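You operate a simulated robot arm through the tools that you are given. There is no shell and no other tool. Be economical: measure what you need, move in short steps, check, and stop when the job is done.

You are at the controls of a simulated two-armed robot. One attempt, no reset.

Task
Set the controls near the worktop beside the basin. At the end: the gold toe stud is turned to loose; the silver heel stud is turned to loose; the silver toe stud is turned to loose; the gold heel stud is turned to loose; whatever was shut is shut again. Leave all else as you found it, and nothing knocked over.
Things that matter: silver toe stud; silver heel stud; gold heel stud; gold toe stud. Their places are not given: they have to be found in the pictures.

The check looks at the end state, three seconds after you hand in, the way a careful person would. Anything else that was tipped, shoved, dropped, spilled or broken makes it a failure.

Robot
Two 7-joint arms with two-finger parallel grippers on one trunk that stands fixed in place. Base frame: the origin is at the foot of the trunk, x ahead of it, y to its left, z up. Lengths are in mm, angles in degrees, forces in N, time in s.
The left shoulder is at [60, 189, 1253], the right one opposite. Payload 3.43 kg a hand.
The tool frame of a hand sits at the grasp point between the pads (the TCP): z along the fingers, y along the line on which they close. The tips reach 30 mm beyond it. Largest opening 94 mm; finger width 28, thickness 10; the body of the gripper, 50 by 96 mm, starts 55 mm behind the TCP.
Orientation is that of the tool frame in the base frame, as a unit quaternion [x, y, z, w]. With the fingers straight down and closing along the base's y, the tool's x points along the base's -x, its y along +y and its z along -z.

Tools
- The arms move only by the tool arm_command. It takes "left_steps", "right_steps" or both (then of equal length, played together; a hand with none holds still); each is a list of rows, each an object of numbers (a shift or turn left out is 0, a gripper value left out holds the last): "dx", "dy", "dz": the shift along the tool's x, y, z in units of 40 mm (1.0 is 40 mm); "ax", "ay", "az": the turn, a rotation vector about the tool's x, y, z in units of 8 degrees (1.0 is 8 degrees); "hand": the gripper command, from -1 (fully open) to 1 (shut), values between in proportion. In form: [{"dx": .., "dy": .., "dz": .., "ax": .., "ay": .., "az": .., "hand": ..}, ...]. A call has 1 to 20 rows; each row shifts and turns the commanded pose from where the row before left it, along the tool's axes as they then stand. A call with a number of a shift or a turn outside -1 to 1 is refused whole. Each row takes 0.2 s and may step no farther than 50 mm and 8.6 degrees from the row before; otherwise, or with a gripper value out of range, the whole call is refused. A pose out of reach is approached as far as the arm can. The call stops where the force on the tool passes 40 N (or 10 N more than at its start, if that is more) or the arm is blocked; 0.2 s more then pass. Each finger travels about 153 mm/s and halts on what it meets, pressing with about 38 N; the grip force reading is that of the motor and also rises with nothing between the fingers. The clock runs only during rows and for 0.2 s after the last one: add rows that do not move to give the fingers time. The reply holds the time, the measured pose of the TCP, the force on the tool along the base axes, the opening and the grip force, in the units named above and with some noise.
- Cameras (640 x 400 px; columns grow to the right, rows downward): "scene" is now at [15.1, -3.4, 1797.4]; the picture's right is [-0.03, -1.00, 0.00], its down [-0.80, 0.03, -0.60] and it looks along [0.60, -0.02, -0.80] (base axes); focal length 333 px, centre (320, 200). "left" rides on the left gripper at [-37, 0, -58] in its tool frame; the picture's right is [0.00, -1.00, 0.00], its down [0.97, 0.00, -0.24] and it looks along [0.24, 0.00, 0.97] (tool axes); focal length 218 px, centre (320, 200). "right" rides on the right gripper at [-37, 0, -58] in its tool frame; the picture's right is [0.00, -1.00, 0.00], its down [0.97, 0.00, -0.24] and it looks along [0.24, 0.00, 0.97] (tool axes); focal length 218 px, centre (320, 200).
- get_image(camera): a new picture of that camera. The clock stands still meanwhile.
- lift_body(by): slides the trunk up (or, below 0, down) by that many mm; the arms and the scene camera ride with it, the base frame stays. It gives what a move gives, with no picture.
- pan_tilt(pan, tilt): turns the head with the scene camera to pan (to the left, within 86 degrees either way) and tilt (down, from -29 to 69), counted from straight ahead of the robot. It gives what a move gives.
- pixel_to_xyz(camera, pixels): there is no depth. For up to 12 entries [column, row, z] of the newest picture of that camera ("zoom" is the newest enlarged one), the place [x, y] in the base frame at which the ray of that pixel passes the height z, good to about 2 mm. The clock stands still meanwhile.
- close_up(camera, box): a new picture of the part [left, top, right, bottom] of that camera's present view, enlarged. The clock stands still meanwhile.
- hand_in(): hands the job in; it is judged then, once.

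Keep the steps short. Do not move on a guess: measure, check each grasp and each placing, and mend mistakes. In all there are 60 turns and 40 pictures (those below and enlarged ones count). Leave the grippers open and the arms clear of the work at the hand-in unless told otherwise, and finish with a single line.

The tools are called after "Call:" as name(argument=value, ...) on one line, values as JSON. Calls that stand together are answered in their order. arm_command: Moves the arms, as the interface text tells. Its arguments: {"type":"object","properties":{"left_steps":{"type":"array"},"right_steps":{"type":"array"}},"required":[]} The other tools are called the same way: lift_body (by) slides the trunk up or down; pan_tilt (pan, tilt) turns the head that bears the scene camera; get_image (camera) takes a picture; pixel_to_xyz (camera, pixels) gives the place at which the rays of pixels pass given heights; close_up (camera, box) takes an enlarged picture of a part of a camera's view; hand_in () hands the job in.

At the start:

```text
time_s: 0.0
left_tool_pos: [344.1, 59.3, 1282.1]
left_orientation: [-0.001, 1.0, 0.0, 0.0]
left_ft_force: [0.1, 0.9, 0.1]
left_opening: 94.0
left_finger_force: 0.0
right_tool_pos: [341.9, -232.2, 1225.2]
right_orientation: [0.001, 1.0, 0.0, 0.0]
right_ft_force: [0.0, 0.6, 0.4]
right_opening: 93.8
right_finger_force: 0.2
trunk travel left (down, up): [-925.0, 65.0]
head pan, tilt: [-1.9, 53.4]
```

scene: 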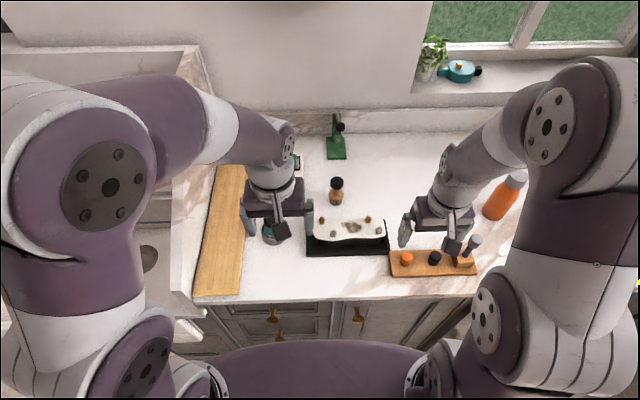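
right: 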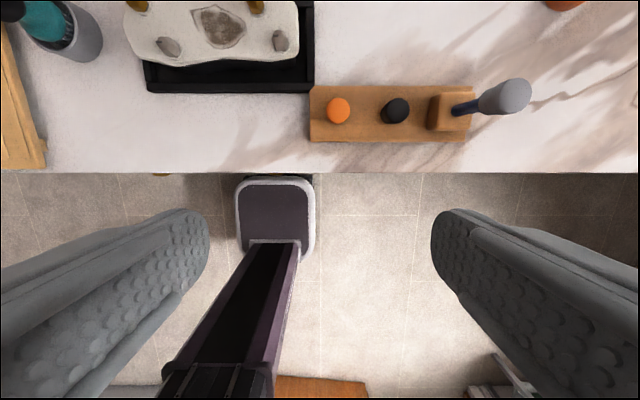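
left: 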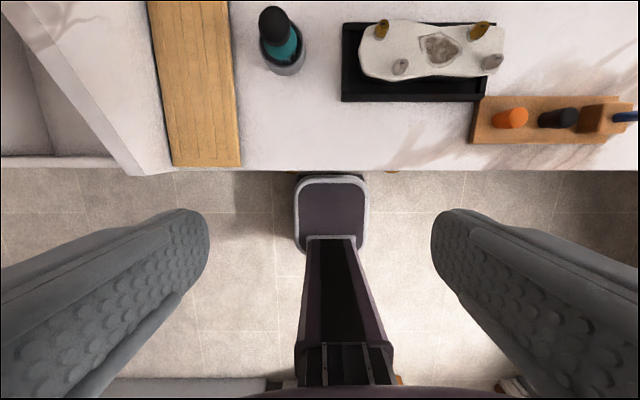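

The black tray with a white plate holds four studs (two gold, two silver). I enlarge it from the scene and the left hand camera.

Call:
close_up(camera="scene", box=[290, 160, 410, 270])

Call:
close_up(camera="left", box=[330, 0, 530, 125])

```text
3.64 times, centred on (350, 215) of scene
```

zoom: 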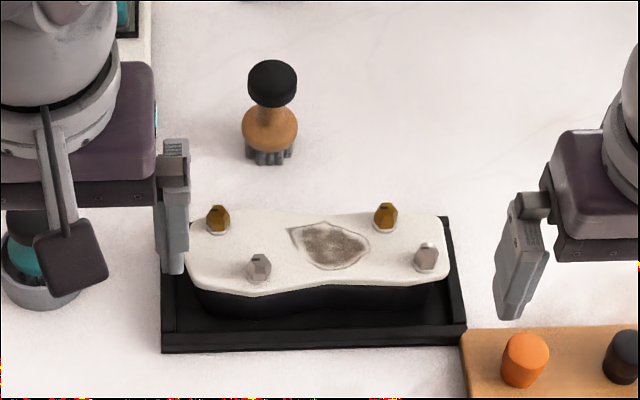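

```text
3.20 times, centred on (430, 62) of left
```

zoom: 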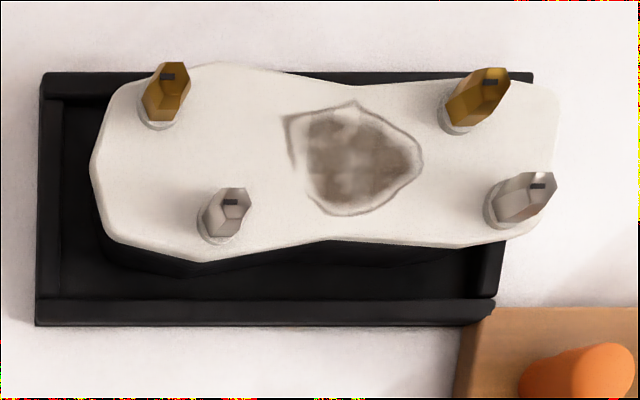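

I move the left hand's camera above the tray for a closer view; first I measure the rough places of the studs at several heights (zoom pixels gold 168,80 / 488,85, silver 230,205 / 535,187).

Call:
pixel_to_xyz(camera="zoom", pixels=[[168, 78, 1060], [495, 78, 1060], [232, 202, 1060], [538, 187, 1060], [168, 78, 1030], [495, 78, 1030], [232, 202, 1030], [538, 187, 1030], [38, 325, 1000], [490, 318, 1000]])

Call:
get_image(camera="scene")

Call:
pixel_to_xyz(camera="scene", pixels=[[330, 219, 1060], [376, 218, 1060], [341, 231, 1060], [387, 228, 1060], [330, 219, 1040], [376, 218, 1040], [306, 256, 996], [389, 250, 996]])

```text
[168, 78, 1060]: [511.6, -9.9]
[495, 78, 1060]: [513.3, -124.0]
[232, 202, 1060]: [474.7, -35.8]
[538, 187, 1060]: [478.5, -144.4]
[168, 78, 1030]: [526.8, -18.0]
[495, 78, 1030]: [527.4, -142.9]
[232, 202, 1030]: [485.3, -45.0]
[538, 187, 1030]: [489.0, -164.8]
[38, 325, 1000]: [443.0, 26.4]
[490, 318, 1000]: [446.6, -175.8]
```

```text
34 pictures are left
```

scene: 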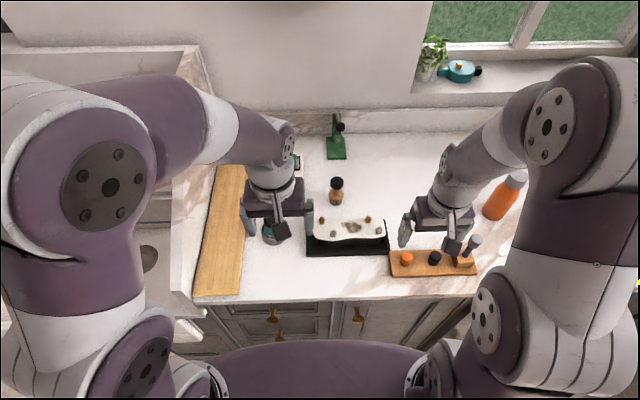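

```text
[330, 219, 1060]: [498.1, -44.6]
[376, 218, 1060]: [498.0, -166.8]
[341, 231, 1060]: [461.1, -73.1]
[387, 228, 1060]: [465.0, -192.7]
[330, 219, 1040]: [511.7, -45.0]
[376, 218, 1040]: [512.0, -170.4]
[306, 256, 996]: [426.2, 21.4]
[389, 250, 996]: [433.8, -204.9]
```

Left and scene estimates differ by about 28 mm in y, so I cross-check with the right camera (138,5), (257,5), (168,47), (280,40) and get the close-up of scene's board.

Call:
pixel_to_xyz(camera="right", pixels=[[138, 5, 1030], [257, 5, 1030], [168, 47, 1030], [280, 40, 1030], [145, 93, 1000], [313, 92, 1000]])

Call:
pixel_to_xyz(camera="scene", pixels=[[330, 219, 1030], [376, 218, 1030], [341, 231, 1030], [387, 228, 1030], [306, 256, 1000], [389, 254, 1000], [281, 226, 1282]])

Call:
pixel_to_xyz(camera="left", pixels=[[382, 27, 1030], [342, 101, 1000], [487, 101, 1000], [342, 23, 1000], [510, 118, 1020]])

```text
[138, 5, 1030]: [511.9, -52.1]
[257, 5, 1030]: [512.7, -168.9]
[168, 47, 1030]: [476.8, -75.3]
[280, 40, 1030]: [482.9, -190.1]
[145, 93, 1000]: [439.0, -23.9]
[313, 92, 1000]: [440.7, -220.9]
```

```text
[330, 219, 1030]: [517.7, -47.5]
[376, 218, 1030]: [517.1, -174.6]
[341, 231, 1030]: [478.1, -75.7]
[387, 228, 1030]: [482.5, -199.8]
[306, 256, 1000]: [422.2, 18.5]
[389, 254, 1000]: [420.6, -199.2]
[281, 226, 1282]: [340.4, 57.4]
```

```text
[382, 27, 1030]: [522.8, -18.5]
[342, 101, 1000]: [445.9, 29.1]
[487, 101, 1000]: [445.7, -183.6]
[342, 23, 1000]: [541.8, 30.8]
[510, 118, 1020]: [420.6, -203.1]
```

The cameras only agree if the stud tops are near z≈1000 and the top of the work lower (~945). I take a nearer look: the left hand goes aside (+y), the right hand moves to about (500,-100,1160).

Call:
arm_command(left_steps=[{"dy": 0.7}, {"dy": 0.7}, {"dy": 0.7}, {"dy": 0.7}, {"dy": 0.7}, {}, {}], right_steps=[{"dx": -0.79, "dy": 0.66, "dz": 0.33}, {"dx": -0.79, "dy": 0.66, "dz": 0.33}, {"dx": -0.79, "dy": 0.66, "dz": 0.33}, {"dx": -0.79, "dy": 0.66, "dz": 0.33}, {"dx": -0.79, "dy": 0.66, "dz": 0.33}, {}, {}])

Call:
get_image(camera="right")

Call:
get_image(camera="scene")

```text
time_s: 1.6
left_tool_pos: [343.5, 200.7, 1281.8]
left_orientation: [0.0, 1.0, -0.001, 0.0]
left_ft_force: [0.3, -0.4, -1.1]
left_opening: 94.1
left_finger_force: 0.1
right_tool_pos: [501.4, -101.2, 1159.0]
right_orientation: [0.001, 1.0, 0.0, 0.0]
right_ft_force: [0.2, 0.6, 0.6]
right_opening: 94.0
right_finger_force: 0.0
trunk travel left (down, up): [-925.0, 65.0]
head pan, tilt: [-1.9, 53.4]
```

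```text
33 pictures are left
```

right: 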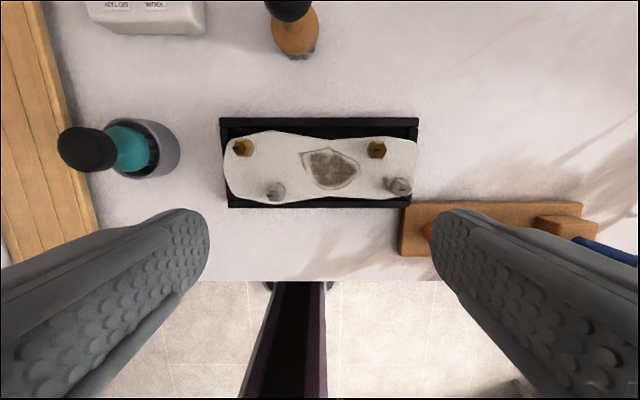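

```text
32 pictures are left
```

scene: 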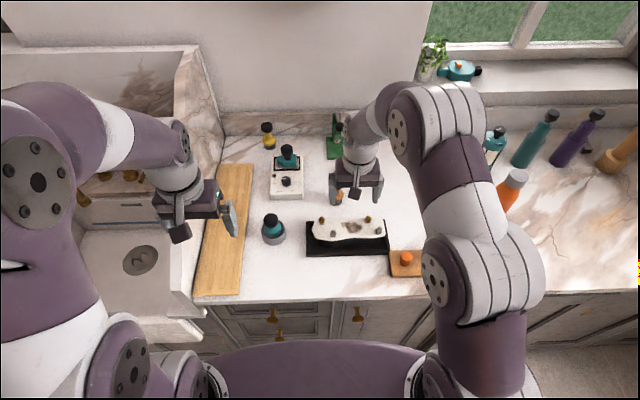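

The whole tray is visible now around (320,165). I enlarge it to read the studs' marks, and look at the pixel stereo.

Call:
close_up(camera="right", box=[210, 105, 430, 215])

Call:
close_up(camera="scene", box=[255, 120, 400, 265])

Call:
pixel_to_xyz(camera="right", pixels=[[243, 147, 1000], [376, 149, 1000], [274, 190, 1000], [400, 185, 1000], [228, 208, 945], [405, 208, 945], [228, 208, 1000], [405, 208, 1000], [220, 118, 970], [418, 118, 970]])

```text
2.91 times, centred on (320, 160) of right
```

zoom: 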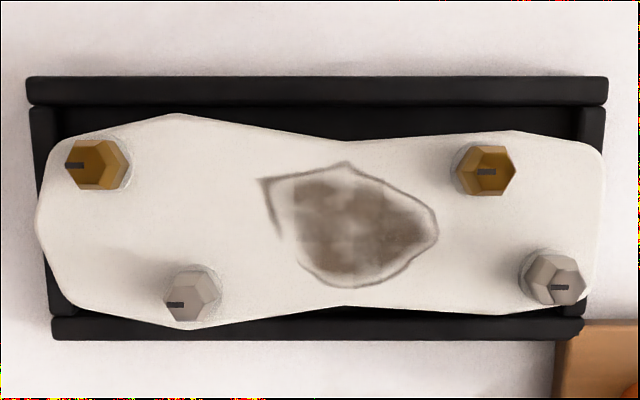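

```text
2.76 times, centred on (328, 192) of scene
```

zoom: 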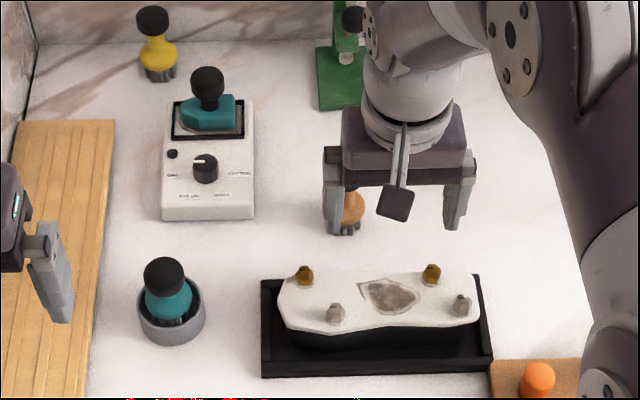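

```text
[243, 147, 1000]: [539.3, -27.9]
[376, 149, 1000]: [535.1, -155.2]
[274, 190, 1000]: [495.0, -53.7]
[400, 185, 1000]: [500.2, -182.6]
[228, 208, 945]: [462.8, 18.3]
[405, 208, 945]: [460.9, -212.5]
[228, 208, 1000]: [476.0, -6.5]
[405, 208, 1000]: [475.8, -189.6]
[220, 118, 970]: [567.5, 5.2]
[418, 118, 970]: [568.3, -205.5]
```

The dark marks on all four studs seem to point to the image's left (+y). I go nearer, down to TCP z 1075 and 15 mm back, to look for "loose/tight" markings; the fingertips stay well above the studs.

Call:
arm_command(right_steps=[{"dx": 0.2, "dz": 0.5}, {"dx": 0.1, "dz": 0.6}, {"dx": 0.1, "dz": 0.5}, {"dz": 0.5}, {}])

Call:
close_up(camera="right", box=[170, 90, 330, 215])

Call:
close_up(camera="right", box=[330, 90, 490, 215])

```text
time_s: 2.8
left_tool_pos: [345.6, 200.8, 1281.7]
left_orientation: [0.001, 1.0, 0.0, 0.0]
left_ft_force: [-0.2, -0.4, -0.6]
left_opening: 94.0
left_finger_force: 0.1
right_tool_pos: [483.9, -101.6, 1073.5]
right_orientation: [0.0, 1.0, 0.001, 0.0]
right_ft_force: [0.9, -0.1, 0.6]
right_opening: 93.9
right_finger_force: 0.0
trunk travel left (down, up): [-925.0, 65.0]
head pan, tilt: [-1.9, 53.4]
```

```text
3.20 times, centred on (250, 152) of right
```

zoom: 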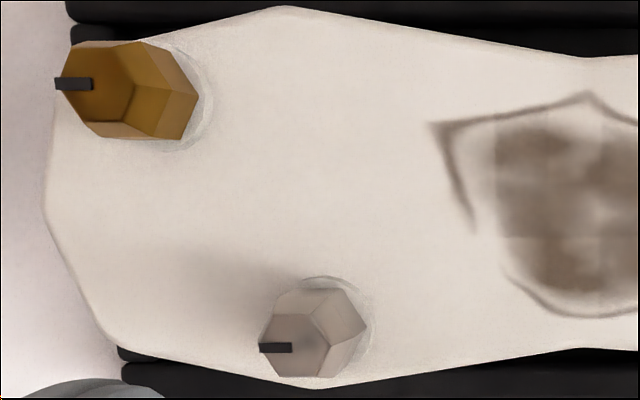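

```text
3.20 times, centred on (410, 152) of right
```

zoom: 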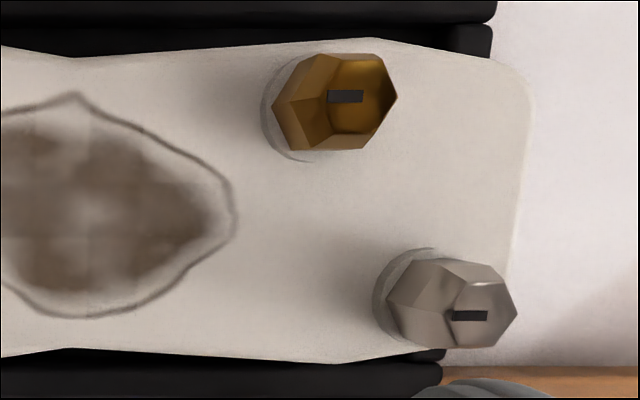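

Stereo from the two heights gives stud tops at z≈1005, the sole's face ≈982, and axes: gold (537,-25) and (536,-158), silver (490,-54) and (497,-185). The hex flats face ±x, so at 30° from y there are flats to grip. No lettering is visible; loosening is anticlockwise. I go above the first gold one, turned 30° clockwise, gripper half open, tips still 20 mm above.

Call:
arm_command(right_steps=[{"dx": -0.44, "dy": 0.64, "hand": 0.0}, {"dx": -0.44, "dy": 0.64}, {"dx": -0.44, "dy": 0.635}, {"az": 0.94}, {"az": 0.94}, {"az": 0.94, "dz": 0.2}, {"az": 0.93, "dz": 0.2}, {}])

Call:
get_image(camera="right")

Call:
close_up(camera="scene", box=[290, 180, 410, 265])

```text
time_s: 4.6
left_tool_pos: [345.0, 201.4, 1282.1]
left_orientation: [0.0, 1.0, -0.001, -0.001]
left_ft_force: [0.6, -0.4, 0.0]
left_opening: 94.0
left_finger_force: 0.2
right_tool_pos: [536.7, -23.2, 1058.6]
right_orientation: [0.26, 0.966, -0.001, 0.0]
right_ft_force: [-0.1, -0.2, 0.3]
right_opening: 46.9
right_finger_force: 0.0
trunk travel left (down, up): [-925.0, 65.0]
head pan, tilt: [-1.9, 53.4]
```

```text
27 pictures are left
```

right: 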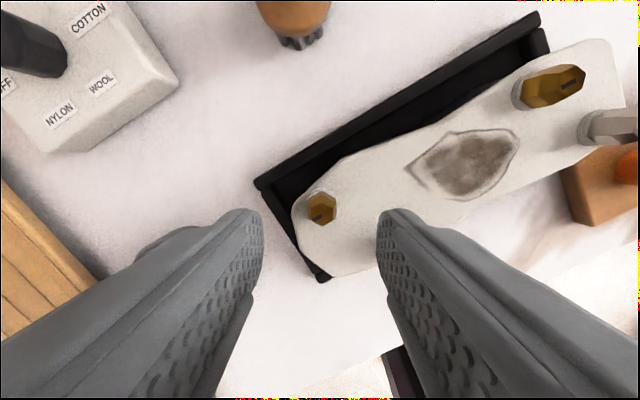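

```text
4.71 times, centred on (350, 222) of scene
```

zoom: 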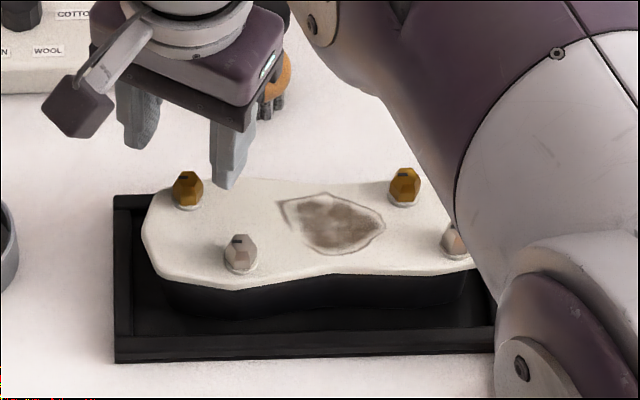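

The first gold stud is at (322,207), between the fingers. I measure it and check the hex flats in a close-up.

Call:
close_up(camera="right", box=[260, 170, 380, 245])

Call:
pixel_to_xyz(camera="right", pixels=[[318, 216, 1005], [322, 207, 995], [324, 200, 983]])

```text
5.33 times, centred on (320, 208) of right
```

zoom: 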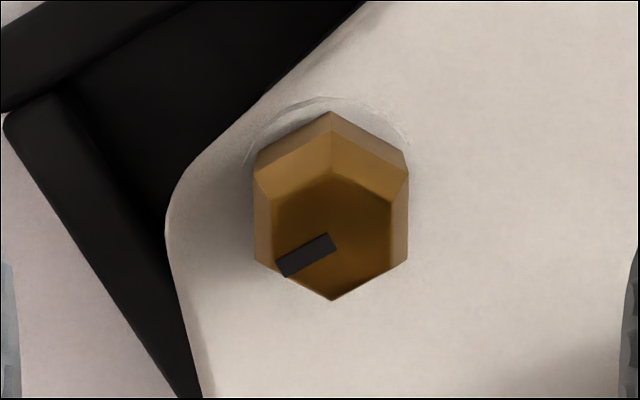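

```text
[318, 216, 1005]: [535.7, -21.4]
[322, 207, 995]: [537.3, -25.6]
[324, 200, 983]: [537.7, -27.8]
```

The flats are parallel to the fingers and the stud is centred to 1–2 mm. I correct that, descend to TCP 1020 (tips at 990, above the sole), then close gently.

Call:
arm_command(right_steps=[{"dx": -0.04, "dy": -0.044, "dz": 0.3}, {"dz": 0.35}, {"dz": 0.3}, {}])

Call:
arm_command(right_steps=[{"hand": 0.3}, {"hand": 0.5}, {"hand": 0.7}, {"hand": 0.7}])

Call:
get_image(camera="right")

```text
time_s: 5.6
left_tool_pos: [344.8, 201.8, 1281.0]
left_orientation: [0.001, 1.0, 0.001, 0.0]
left_ft_force: [0.3, 0.7, -0.1]
left_opening: 94.2
left_finger_force: 0.0
right_tool_pos: [536.3, -23.4, 1022.3]
right_orientation: [0.259, 0.966, 0.001, 0.0]
right_ft_force: [-0.6, -0.4, 0.2]
right_opening: 46.8
right_finger_force: 0.2
trunk travel left (down, up): [-925.0, 65.0]
head pan, tilt: [-1.9, 53.4]
```

```text
time_s: 6.6
left_tool_pos: [345.0, 201.1, 1282.3]
left_orientation: [-0.001, 1.0, 0.0, 0.0]
left_ft_force: [0.6, 0.0, -0.3]
left_opening: 93.8
left_finger_force: 0.1
right_tool_pos: [535.5, -23.9, 1021.7]
right_orientation: [0.259, 0.966, 0.001, -0.001]
right_ft_force: [-1.6, -1.5, 0.2]
right_opening: 17.3
right_finger_force: 38.5
trunk travel left (down, up): [-925.0, 65.0]
head pan, tilt: [-1.9, 53.4]
```

```text
24 pictures are left
```

right: 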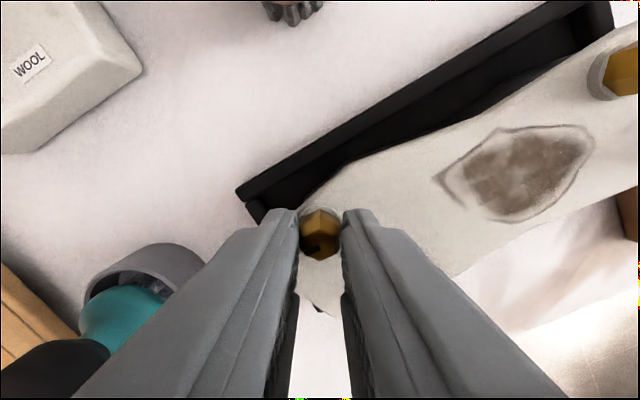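

The stud is gripped (opening 17.3, 38 N). I turn 24° anticlockwise (az negative) and check.

Call:
arm_command(right_steps=[{"az": -0.6}, {"az": -0.6}, {"az": -0.6}, {"az": -0.6}, {"az": -0.6}, {}])

Call:
close_up(camera="right", box=[240, 150, 400, 270])

```text
time_s: 8.0
left_tool_pos: [344.1, 201.0, 1282.0]
left_orientation: [0.0, 1.0, 0.0, 0.0]
left_ft_force: [0.5, -0.4, 0.0]
left_opening: 93.8
left_finger_force: 0.0
right_tool_pos: [536.4, -24.5, 1021.5]
right_orientation: [0.051, 0.999, 0.0, -0.001]
right_ft_force: [-1.9, -2.0, 2.4]
right_opening: 16.6
right_finger_force: 38.1
trunk travel left (down, up): [-925.0, 65.0]
head pan, tilt: [-1.9, 53.4]
```

```text
3.33 times, centred on (320, 210) of right
```

zoom: 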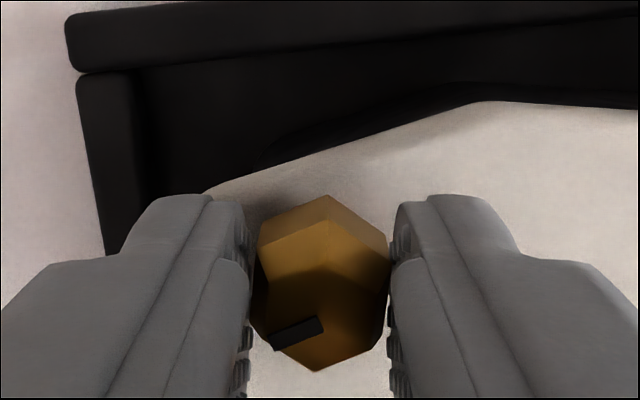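

The bar has turned with the fingers relative to the tray (slightly slipped). No stop yet. I go on 40° more.

Call:
arm_command(right_steps=[{"az": -0.6}, {"az": -0.6}, {"az": -0.6}, {"az": -0.6}, {"az": -0.6}, {"az": -0.6}, {"az": -0.6}, {"az": -0.6}, {}])

Call:
close_up(camera="right", box=[220, 130, 420, 255])

```text
time_s: 10.0
left_tool_pos: [345.5, 202.9, 1281.3]
left_orientation: [0.0, 1.0, -0.001, 0.0]
left_ft_force: [0.2, -0.2, 0.0]
left_opening: 94.2
left_finger_force: 0.1
right_tool_pos: [538.1, -25.5, 1023.2]
right_orientation: [-0.28, 0.96, 0.001, 0.001]
right_ft_force: [1.0, 1.5, 1.7]
right_opening: 16.8
right_finger_force: 38.5
trunk travel left (down, up): [-925.0, 65.0]
head pan, tilt: [-1.9, 53.4]
```

```text
3.20 times, centred on (320, 192) of right
```

zoom: 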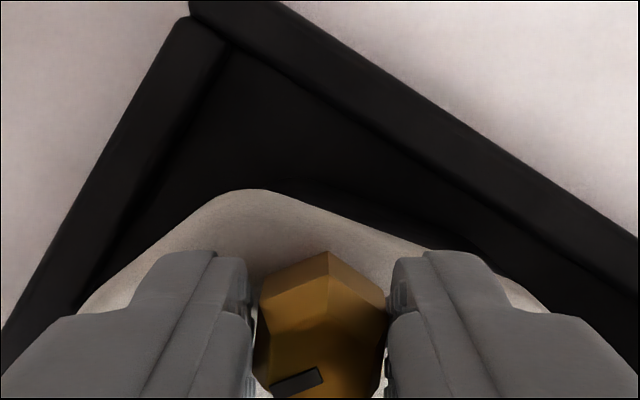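

Still turning with the hand (about 55° so far). I go on another 32°, watching for a stop.

Call:
arm_command(right_steps=[{"az": -0.5}, {"az": -0.5}, {"az": -0.5}, {"az": -0.5}, {"az": -0.5}, {"az": -0.5}, {"az": -0.5}, {"az": -0.5}, {}])

Call:
close_up(camera="right", box=[220, 130, 420, 255])

```text
time_s: 12.0
left_tool_pos: [345.1, 200.9, 1282.6]
left_orientation: [0.001, 1.0, 0.0, 0.0]
left_ft_force: [-0.2, 0.4, -0.6]
left_opening: 93.9
left_finger_force: 0.0
right_tool_pos: [538.8, -25.2, 1021.7]
right_orientation: [-0.533, 0.846, 0.0, 0.0]
right_ft_force: [4.2, -3.5, 4.1]
right_opening: 16.6
right_finger_force: 38.1
trunk travel left (down, up): [-925.0, 65.0]
head pan, tilt: [-1.9, 53.4]
```

```text
3.20 times, centred on (320, 192) of right
```

zoom: 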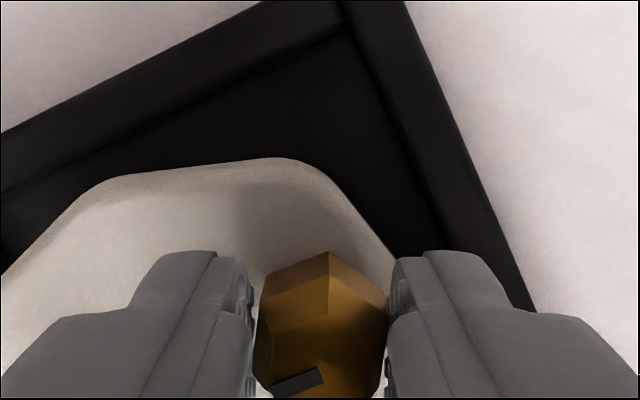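

About 86° now, forces slightly higher (4 N). I go 24° more to find whether there is a stop (the bar would then lag behind the fingers).

Call:
arm_command(right_steps=[{"az": -0.5}, {"az": -0.5}, {"az": -0.5}, {"az": -0.5}, {"az": -0.5}, {"az": -0.5}, {}])

Call:
close_up(camera="right", box=[220, 130, 420, 255])

```text
time_s: 13.6
left_tool_pos: [343.8, 200.7, 1282.4]
left_orientation: [0.0, 1.0, 0.0, -0.001]
left_ft_force: [-0.5, -0.8, 0.5]
left_opening: 93.9
left_finger_force: 0.0
right_tool_pos: [537.0, -25.0, 1021.1]
right_orientation: [-0.698, 0.716, 0.0, -0.001]
right_ft_force: [0.4, 1.2, 4.6]
right_opening: 16.8
right_finger_force: 37.8
trunk travel left (down, up): [-925.0, 65.0]
head pan, tilt: [-1.9, 53.4]
```

```text
3.20 times, centred on (320, 192) of right
```

zoom: 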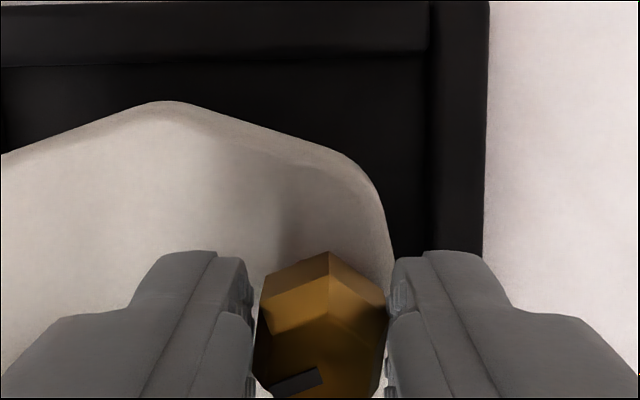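

Still moving freely without slip (about 110°). Another 32°.

Call:
arm_command(right_steps=[{"az": -0.5}, {"az": -0.5}, {"az": -0.5}, {"az": -0.5}, {"az": -0.5}, {"az": -0.5}, {"az": -0.5}, {"az": -0.5}, {}])

Call:
close_up(camera="right", box=[220, 130, 420, 255])

```text
time_s: 15.6
left_tool_pos: [346.2, 200.8, 1281.5]
left_orientation: [0.0, 1.0, 0.0, 0.0]
left_ft_force: [-0.1, -0.2, -0.2]
left_opening: 93.9
left_finger_force: 0.0
right_tool_pos: [536.3, -24.2, 1022.2]
right_orientation: [0.868, -0.496, 0.0, -0.001]
right_ft_force: [6.2, -1.1, 5.7]
right_opening: 17.0
right_finger_force: 38.3
trunk travel left (down, up): [-925.0, 65.0]
head pan, tilt: [-1.9, 53.4]
```

```text
3.20 times, centred on (320, 192) of right
```

zoom: 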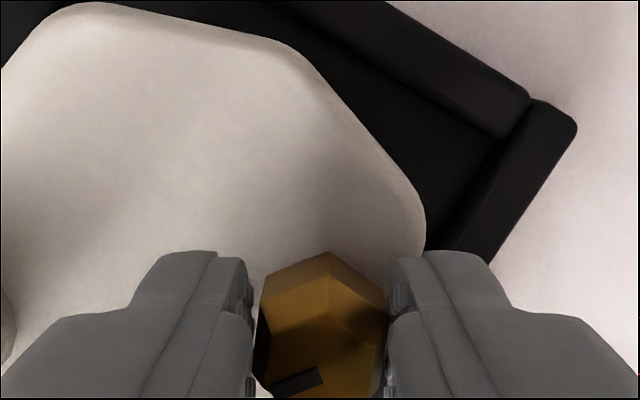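

No stop at ~142°; the slowly rising upward force hints at a thread. I go another 48°.

Call:
arm_command(right_steps=[{"az": -0.6}, {"az": -0.6}, {"az": -0.6}, {"az": -0.6}, {"az": -0.6}, {"az": -0.6}, {"az": -0.6}, {"az": -0.6}, {"az": -0.6}, {"az": -0.6}, {}])

Call:
close_up(camera="right", box=[220, 130, 420, 255])

```text
time_s: 18.0
left_tool_pos: [344.2, 200.6, 1282.4]
left_orientation: [0.0, 1.0, 0.0, 0.001]
left_ft_force: [-0.2, -0.5, -1.0]
left_opening: 94.1
left_finger_force: 0.1
right_tool_pos: [537.0, -24.9, 1021.5]
right_orientation: [0.995, -0.101, -0.002, 0.0]
right_ft_force: [-8.4, -0.6, 5.3]
right_opening: 17.0
right_finger_force: 37.6
trunk travel left (down, up): [-925.0, 65.0]
head pan, tilt: [-1.9, 53.4]
```

```text
3.20 times, centred on (320, 192) of right
```

zoom: 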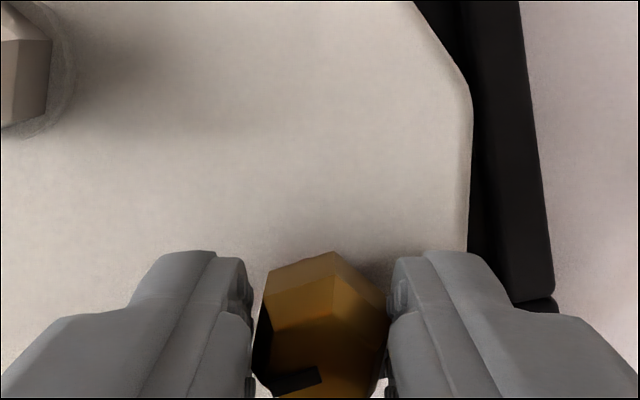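

About 185° and the bar lags about 5° behind the fingers with a side force of 8 N, perhaps a stop. I try 16° more in short rows.

Call:
arm_command(right_steps=[{"az": -0.4}, {"az": -0.4}, {"az": -0.4}, {"az": -0.4}, {"az": -0.4}, {}])

Call:
close_up(camera="right", box=[220, 130, 420, 255])

```text
time_s: 19.4
left_tool_pos: [344.6, 201.5, 1281.2]
left_orientation: [0.0, 1.0, 0.0, 0.0]
left_ft_force: [-0.4, -0.5, -0.5]
left_opening: 94.0
left_finger_force: 0.1
right_tool_pos: [536.5, -25.3, 1021.5]
right_orientation: [0.999, 0.039, 0.0, 0.0]
right_ft_force: [-2.5, 1.1, -0.6]
right_opening: 17.8
right_finger_force: 37.9
trunk travel left (down, up): [-925.0, 65.0]
head pan, tilt: [-1.9, 53.4]
```

```text
3.20 times, centred on (320, 192) of right
```

zoom: 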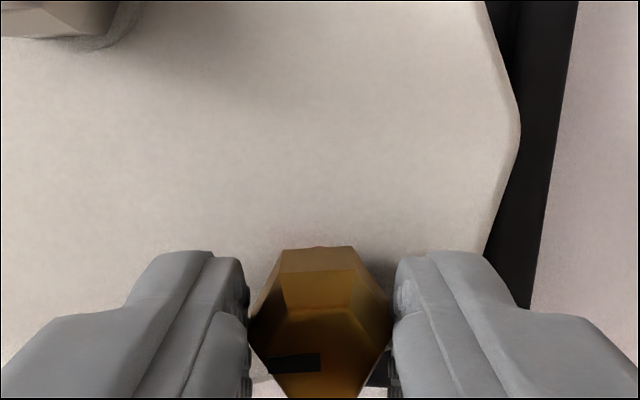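

Now the fingers slipped round the hex: the stud has a stop at about 180°, bar now toward -y. I release, rise and begin unwinding the wrist, then check the stud.

Call:
arm_command(right_steps=[{"hand": 0.4}, {"hand": 0.0}, {"hand": 0.0}, {"dz": -0.6}, {"dz": -0.6}, {"az": 1.0}, {"az": 1.0}, {"az": 1.0}, {"az": 1.0}, {"az": 1.0}, {"az": 1.0}, {"az": 1.0}, {"az": 1.0}, {"az": 1.0}, {"az": 1.0}, {"az": 1.0}, {}])

Call:
arm_command(right_steps=[{"az": 1.0}, {"az": 1.0}, {"az": 1.0}, {"az": 1.0}, {"az": 1.0}, {"az": 1.0}, {"az": 1.0}, {"az": 1.0}, {"az": 1.0}, {"az": 1.0}, {"az": 1.0}, {}])

Call:
get_image(camera="right")

```text
time_s: 23.0
left_tool_pos: [344.8, 201.6, 1281.4]
left_orientation: [0.0, 1.0, 0.0, 0.0]
left_ft_force: [-0.7, -0.1, -1.4]
left_opening: 94.0
left_finger_force: 0.2
right_tool_pos: [536.9, -25.3, 1067.8]
right_orientation: [0.745, -0.667, 0.0, 0.0]
right_ft_force: [0.0, 0.7, -0.3]
right_opening: 46.8
right_finger_force: 0.1
trunk travel left (down, up): [-925.0, 65.0]
head pan, tilt: [-1.9, 53.4]
```

```text
time_s: 25.6
left_tool_pos: [344.9, 201.1, 1281.9]
left_orientation: [0.0, 1.0, 0.0, 0.0]
left_ft_force: [-0.6, -1.0, -0.4]
left_opening: 94.0
left_finger_force: 0.0
right_tool_pos: [536.4, -23.1, 1069.3]
right_orientation: [-0.073, 0.997, 0.0, -0.001]
right_ft_force: [0.1, 0.9, -1.0]
right_opening: 46.9
right_finger_force: 0.1
trunk travel left (down, up): [-925.0, 65.0]
head pan, tilt: [-1.9, 53.4]
```

```text
16 pictures are left
```

right: 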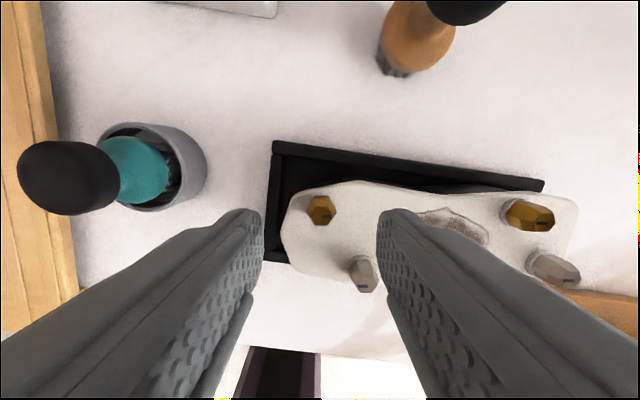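

The gold stud's bar now points to the right (-y): 180° turned, sole and tray in place. Next the silver stud near (490,-54): move above it, yaw back to +30°, and look.

Call:
arm_command(right_steps=[{"dx": 0.62, "dy": -0.28}, {"dx": 0.62, "dy": -0.28}, {"az": 0.96}, {"az": 0.96}, {"az": 0.96}, {"az": 0.96}, {"az": 0.96, "dz": 0.25}, {}])

Call:
close_up(camera="right", box=[240, 155, 400, 255])

Call:
pixel_to_xyz(camera="zoom", pixels=[[320, 200, 1005], [320, 200, 995], [360, 200, 995], [320, 240, 995]])

```text
time_s: 27.4
left_tool_pos: [343.8, 201.1, 1281.4]
left_orientation: [0.001, 1.0, 0.0, 0.0]
left_ft_force: [-0.3, 0.4, -0.1]
left_opening: 93.8
left_finger_force: 0.1
right_tool_pos: [489.8, -54.8, 1059.7]
right_orientation: [0.26, 0.966, 0.0, -0.001]
right_ft_force: [0.3, 0.1, -0.3]
right_opening: 47.4
right_finger_force: 0.1
trunk travel left (down, up): [-925.0, 65.0]
head pan, tilt: [-1.9, 53.4]
```

```text
4.00 times, centred on (320, 205) of right
```

zoom: 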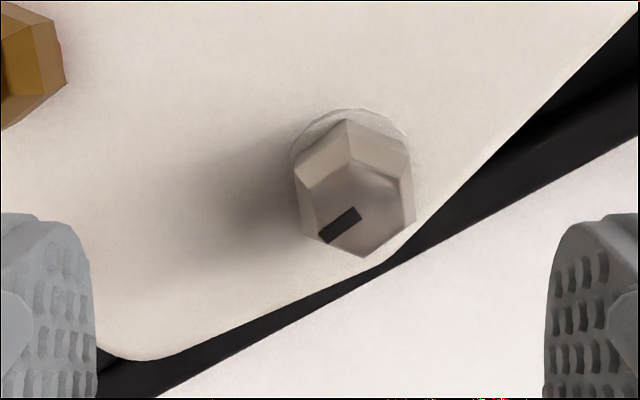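

```text
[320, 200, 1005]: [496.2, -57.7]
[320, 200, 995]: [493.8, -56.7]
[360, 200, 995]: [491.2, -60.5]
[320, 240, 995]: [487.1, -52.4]
```

The silver stud appears about 6 mm off my earlier estimate, so the sole may have turned a bit during the stop slip. I check with a right full view and scene close-up.

Call:
close_up(camera="scene", box=[290, 180, 410, 265])

```text
4.71 times, centred on (350, 222) of scene
```

zoom: 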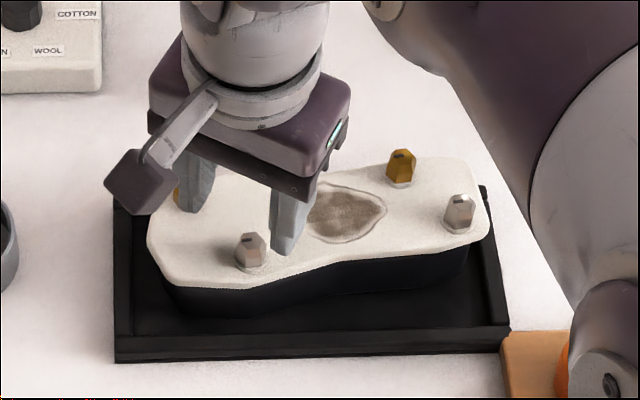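

Confirmed: the sole turned about 7° anticlockwise in the tray at the stop (its right end went ~15 mm back). I will mend it: the silver stud is still at its tight stop, so gripping it and turning clockwise turns the sole back. First centre on it (shift about 5 mm), descend and close.

Call:
arm_command(right_steps=[{"dx": -0.13, "dy": -0.11}, {"az": -0.6, "dz": 0.2}, {"dz": 0.4}, {"dz": 0.37}, {}, {"hand": 0.3}, {"hand": 0.5}, {"hand": 0.7}, {"hand": 0.7}])

Call:
get_image(camera="right")

```text
time_s: 29.4
left_tool_pos: [345.1, 200.7, 1280.9]
left_orientation: [0.0, 1.0, 0.0, 0.0]
left_ft_force: [-0.4, -0.9, 0.5]
left_opening: 94.1
left_finger_force: 0.0
right_tool_pos: [494.1, -59.5, 1023.9]
right_orientation: [0.218, 0.976, 0.001, -0.001]
right_ft_force: [-0.7, -0.6, 0.1]
right_opening: 17.5
right_finger_force: 38.1
trunk travel left (down, up): [-925.0, 65.0]
head pan, tilt: [-1.9, 53.4]
```

```text
13 pictures are left
```

right: 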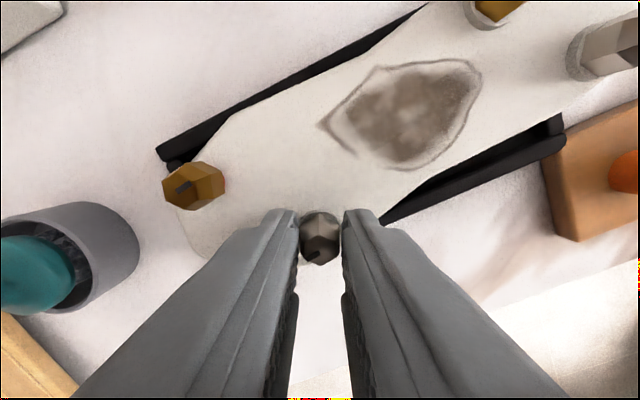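

Silver stud gripped (17.5 mm). Now I turn 8° clockwise and shift by (-3.5,+5) mm to bring the sole back, and compare with the original scene pixels (second gold (405,189), second silver (457,241), in the same box).

Call:
arm_command(right_steps=[{"az": 0.4, "dx": 0.04, "dy": 0.025}, {"az": 0.4, "dx": 0.04, "dy": 0.025}, {"az": 0.3, "dx": 0.05, "dy": 0.026}, {}])

Call:
close_up(camera="scene", box=[290, 180, 410, 265])

```text
time_s: 30.4
left_tool_pos: [344.0, 198.4, 1282.1]
left_orientation: [0.001, 1.0, 0.0, 0.0]
left_ft_force: [0.4, 0.1, -0.7]
left_opening: 93.9
left_finger_force: 0.1
right_tool_pos: [492.6, -58.1, 1023.2]
right_orientation: [0.293, 0.956, 0.002, 0.001]
right_ft_force: [4.8, -15.6, 21.9]
right_opening: 17.3
right_finger_force: 38.0
trunk travel left (down, up): [-925.0, 65.0]
head pan, tilt: [-1.9, 53.4]
```

```text
4.71 times, centred on (350, 222) of scene
```

zoom: 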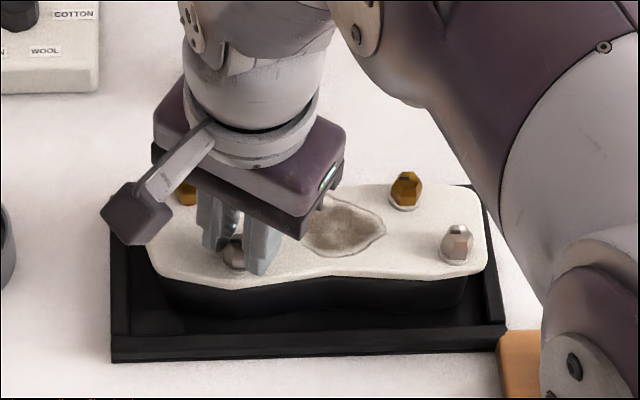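

The sole is back: second gold at (406,190), second silver (457,243), matching the start. Now I turn this silver stud anticlockwise by 166°, short of the stop, and look.

Call:
arm_command(right_steps=[{"az": -0.8}, {"az": -0.8}, {"az": -0.8}, {"az": -0.8}, {"az": -0.8}, {"az": -0.8}, {"az": -0.8}, {"az": -0.8}, {"az": -0.8}, {"az": -0.8}, {"az": -0.8}, {"az": -0.8}, {"az": -0.8}, {"az": -0.8}, {"az": -0.8}, {"az": -0.8}])

Call:
arm_command(right_steps=[{"az": -0.8}, {"az": -0.8}, {"az": -0.8}, {"az": -0.8}, {"az": -0.8}, {"az": -0.8}, {"az": -0.8}, {"az": -0.8}, {"az": -0.8}, {"az": -0.8}, {}])

Call:
get_image(camera="right")

```text
time_s: 33.8
left_tool_pos: [343.6, 201.0, 1281.4]
left_orientation: [0.0, 1.0, 0.0, 0.0]
left_ft_force: [0.3, 0.4, -0.1]
left_opening: 93.8
left_finger_force: 0.0
right_tool_pos: [490.1, -54.7, 1021.8]
right_orientation: [-0.563, 0.826, 0.001, 0.0]
right_ft_force: [1.0, 2.0, 10.2]
right_opening: 16.7
right_finger_force: 37.6
trunk travel left (down, up): [-925.0, 65.0]
head pan, tilt: [-1.9, 53.4]
```

```text
time_s: 36.2
left_tool_pos: [343.9, 200.9, 1282.0]
left_orientation: [-0.001, 1.0, 0.0, 0.0]
left_ft_force: [0.7, 0.1, 0.3]
left_opening: 94.1
left_finger_force: 0.1
right_tool_pos: [489.0, -55.2, 1021.2]
right_orientation: [0.916, -0.402, 0.0, 0.0]
right_ft_force: [-1.2, 2.6, 1.5]
right_opening: 16.7
right_finger_force: 37.7
trunk travel left (down, up): [-925.0, 65.0]
head pan, tilt: [-1.9, 53.4]
```

```text
11 pictures are left
```

right: 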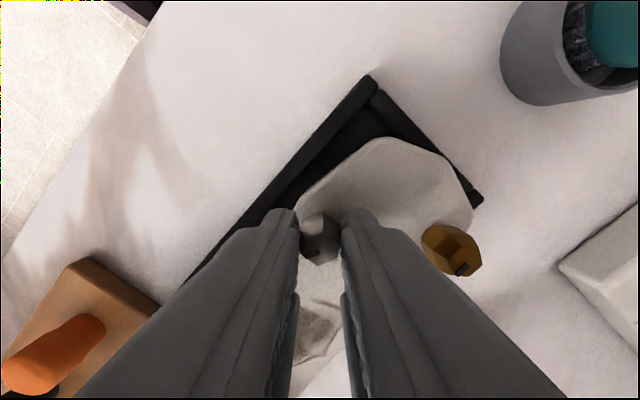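

About 157° turned, TCP at the stud's original place. I turn 24° more, to reach about 180°, and check.

Call:
arm_command(right_steps=[{"az": -0.5}, {"az": -0.5}, {"az": -0.5}, {"az": -0.5}, {"az": -0.5}, {"az": -0.5}, {}])

Call:
get_image(camera="right")

```text
time_s: 37.8
left_tool_pos: [346.3, 201.1, 1281.4]
left_orientation: [0.0, 1.0, -0.001, 0.001]
left_ft_force: [-0.5, -0.8, -0.3]
left_opening: 93.8
left_finger_force: 0.0
right_tool_pos: [491.7, -55.2, 1021.5]
right_orientation: [0.979, -0.203, 0.0, 0.0]
right_ft_force: [0.8, -0.7, -0.8]
right_opening: 16.7
right_finger_force: 37.4
trunk travel left (down, up): [-925.0, 65.0]
head pan, tilt: [-1.9, 53.4]
```

```text
10 pictures are left
```

right: 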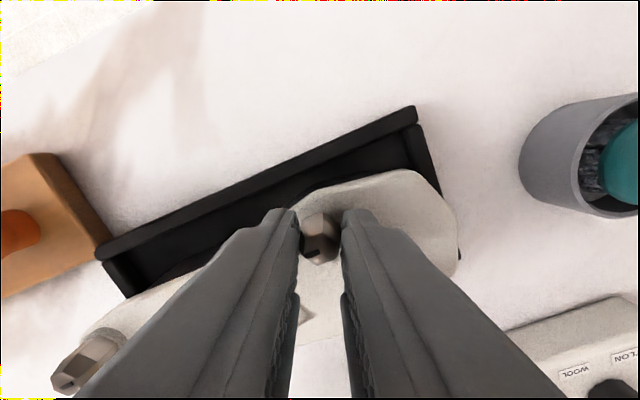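

Bar at about 180°, no force, sole still parallel to the tray. A final 4° nudge, then release, rise and unwind toward the next silver stud at (497,-185).

Call:
arm_command(right_steps=[{"az": -0.5}, {}, {"hand": 0.4}, {"hand": 0.0}, {"hand": 0.0}, {"dz": -0.6}, {"dz": -0.6}, {"az": 1.0}, {"az": 1.0}, {"az": 1.0}, {"az": 1.0}, {"az": 1.0}, {"az": 1.0}, {"az": 1.0}, {"az": 1.0}, {"az": 1.0}, {"az": 1.0}, {"az": 1.0}, {"az": 1.0}])

Call:
arm_command(right_steps=[{"az": 1.0}, {"az": 1.0}, {"az": 1.0}, {"az": 1.0}, {"az": 1.0}, {"az": 1.0}, {"az": 1.0}, {"az": 1.0}, {"az": 1.0}, {"az": 1.0}, {"az": 1.0}, {"az": 1.0}, {"az": 0.3}, {"dx": -0.59, "dy": -0.913}, {"dx": -0.59, "dy": -0.913}, {"dx": -0.59, "dy": -0.913}, {"dz": 0.25}, {}])

Call:
get_image(camera="right")

```text
time_s: 41.8
left_tool_pos: [344.8, 200.2, 1282.4]
left_orientation: [0.0, 1.0, 0.0, 0.0]
left_ft_force: [0.4, 0.1, 0.3]
left_opening: 93.8
left_finger_force: 0.1
right_tool_pos: [489.5, -55.4, 1069.9]
right_orientation: [-0.532, 0.847, 0.0, 0.0]
right_ft_force: [-0.2, 1.0, -0.6]
right_opening: 47.1
right_finger_force: 0.1
trunk travel left (down, up): [-925.0, 65.0]
head pan, tilt: [-1.9, 53.4]
```

```text
time_s: 45.6
left_tool_pos: [344.8, 201.9, 1281.6]
left_orientation: [0.0, 1.0, 0.0, 0.0]
left_ft_force: [-0.3, 0.0, 0.2]
left_opening: 94.1
left_finger_force: 0.1
right_tool_pos: [488.2, -185.7, 1060.2]
right_orientation: [0.292, 0.956, 0.0, 0.0]
right_ft_force: [0.2, -0.6, 0.0]
right_opening: 47.0
right_finger_force: 0.0
trunk travel left (down, up): [-925.0, 65.0]
head pan, tilt: [-1.9, 53.4]
```

```text
9 pictures are left
```

right: 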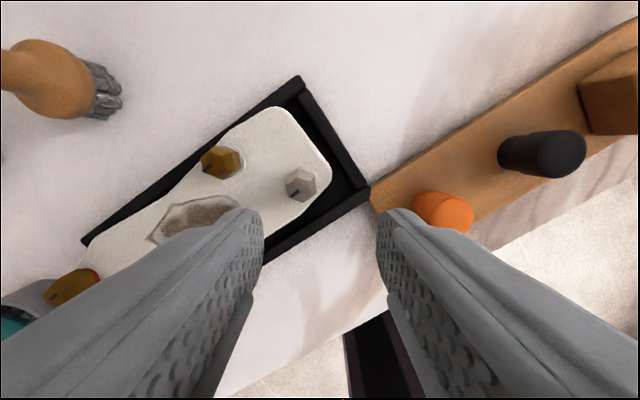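

The silver stud is at (300,184); I measure it, the second gold, the first gold, tray corners and the orange knob.

Call:
pixel_to_xyz(camera="right", pixels=[[300, 185, 995], [302, 178, 983], [297, 192, 1005], [222, 161, 995], [236, 164, 983], [217, 157, 1005], [298, 80, 970], [368, 195, 970], [85, 242, 970], [443, 210, 1000], [92, 277, 983], [62, 291, 1005]])

Call:
close_up(camera="scene", box=[290, 180, 410, 265])

Call:
close_up(camera="right", box=[190, 130, 350, 230])

```text
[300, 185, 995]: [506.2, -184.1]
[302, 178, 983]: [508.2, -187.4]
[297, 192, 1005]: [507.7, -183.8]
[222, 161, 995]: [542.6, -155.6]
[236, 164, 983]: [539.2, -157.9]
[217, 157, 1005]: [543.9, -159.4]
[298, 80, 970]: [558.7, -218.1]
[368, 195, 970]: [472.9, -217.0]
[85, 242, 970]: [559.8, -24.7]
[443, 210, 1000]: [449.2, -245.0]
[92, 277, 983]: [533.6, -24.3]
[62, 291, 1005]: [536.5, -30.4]
```

```text
4.71 times, centred on (350, 222) of scene
```

zoom: 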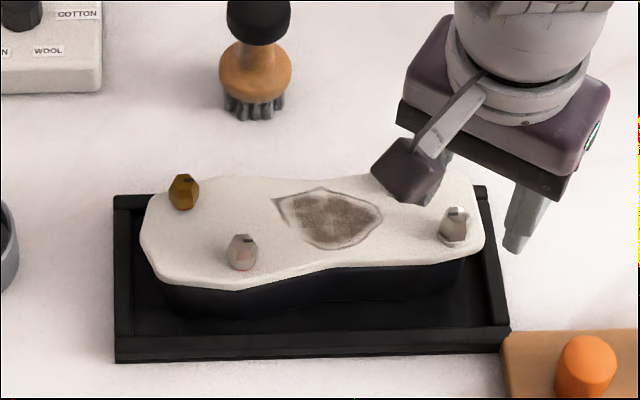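

```text
4.00 times, centred on (270, 180) of right
```

zoom: 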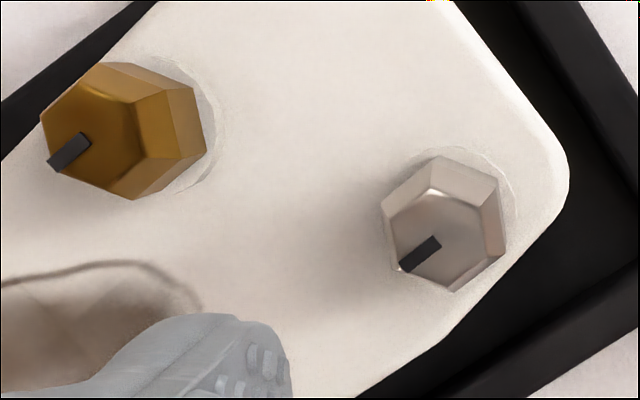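

Red rings have appeared under the two finished studs (scene zoom (243,268)): they show as loose. The sole is ~4° off again from the nudge; I mend it the same way. I centre on this silver stud (506,-185), narrow the opening to 34 to clear the gold neighbour, descend, and close.

Call:
arm_command(right_steps=[{"dx": -0.356, "dy": 0.267, "hand": 0.28}, {"az": -0.8}, {"dz": 0.2}, {"dz": 0.4}, {"dz": 0.37}, {}, {"hand": 0.5}, {"hand": 0.7}, {"hand": 0.7}])

Call:
arm_command(right_steps=[{"az": 0.35, "dx": 0.09, "dy": -0.06}, {"az": 0.35, "dx": 0.1, "dy": -0.06}, {}])

Call:
close_up(camera="scene", box=[290, 180, 410, 265])

```text
time_s: 47.6
left_tool_pos: [344.8, 201.5, 1281.3]
left_orientation: [0.0, 1.0, -0.001, 0.0]
left_ft_force: [-0.8, -0.4, -0.1]
left_opening: 94.0
left_finger_force: 0.2
right_tool_pos: [504.8, -185.9, 1021.6]
right_orientation: [0.239, 0.971, 0.0, -0.001]
right_ft_force: [0.3, 1.0, 0.1]
right_opening: 17.5
right_finger_force: 37.3
trunk travel left (down, up): [-925.0, 65.0]
head pan, tilt: [-1.9, 53.4]
```

```text
time_s: 48.4
left_tool_pos: [344.9, 201.8, 1282.5]
left_orientation: [0.0, 1.0, 0.0, 0.001]
left_ft_force: [0.7, -0.8, -0.1]
left_opening: 94.0
left_finger_force: 0.0
right_tool_pos: [497.4, -186.3, 1021.5]
right_orientation: [0.286, 0.958, 0.0, 0.002]
right_ft_force: [3.4, 0.5, 3.2]
right_opening: 17.3
right_finger_force: 38.0
trunk travel left (down, up): [-925.0, 65.0]
head pan, tilt: [-1.9, 53.4]
```

```text
4.71 times, centred on (350, 222) of scene
```

zoom: 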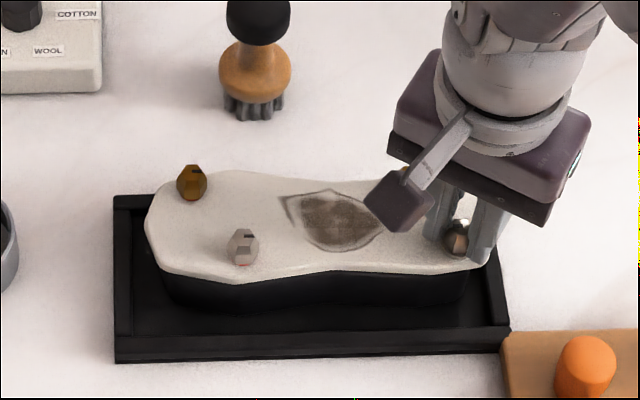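

Sole back to within ~3 mm/1°. Now turn this silver stud anticlockwise by 187° of hand travel (about 180° of stud as learned) and check.

Call:
arm_command(right_steps=[{"az": -0.8}, {"az": -0.8}, {"az": -0.8}, {"az": -0.8}, {"az": -0.8}, {"az": -0.8}, {"az": -0.8}, {"az": -0.8}, {"az": -0.8}, {"az": -0.8}, {"az": -0.8}, {"az": -0.8}, {"az": -0.8}, {"az": -0.8}, {"az": -0.8}, {"az": -0.8}])

Call:
arm_command(right_steps=[{"az": -0.76}, {"az": -0.76}, {"az": -0.76}, {"az": -0.76}, {"az": -0.76}, {"az": -0.76}, {"az": -0.76}, {"az": -0.76}, {"az": -0.76}, {"az": -0.76}, {"az": -0.76}, {"az": -0.76}, {"az": -0.76}, {"az": -0.7}, {}])

Call:
get_image(camera="right")

```text
time_s: 51.8
left_tool_pos: [344.5, 198.7, 1282.0]
left_orientation: [0.0, 1.0, 0.001, 0.0]
left_ft_force: [0.0, -0.3, -1.0]
left_opening: 93.9
left_finger_force: 0.1
right_tool_pos: [495.6, -187.2, 1021.1]
right_orientation: [-0.569, 0.822, -0.001, 0.001]
right_ft_force: [6.9, -16.0, 22.2]
right_opening: 16.9
right_finger_force: 37.9
trunk travel left (down, up): [-925.0, 65.0]
head pan, tilt: [-1.9, 53.4]
```

```text
time_s: 55.0
left_tool_pos: [346.3, 200.8, 1281.5]
left_orientation: [0.0, 1.0, 0.0, 0.0]
left_ft_force: [-0.1, 0.4, -0.6]
left_opening: 94.0
left_finger_force: 0.1
right_tool_pos: [496.9, -185.0, 1019.6]
right_orientation: [0.974, -0.225, 0.0, 0.0]
right_ft_force: [4.5, -7.0, 8.5]
right_opening: 17.0
right_finger_force: 37.9
trunk travel left (down, up): [-925.0, 65.0]
head pan, tilt: [-1.9, 53.4]
```

```text
5 pictures are left
```

right: 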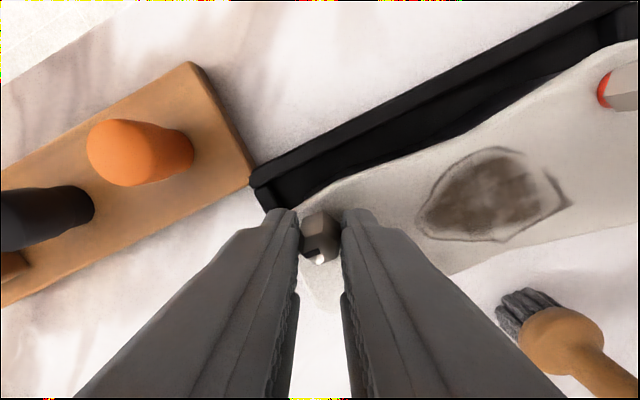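

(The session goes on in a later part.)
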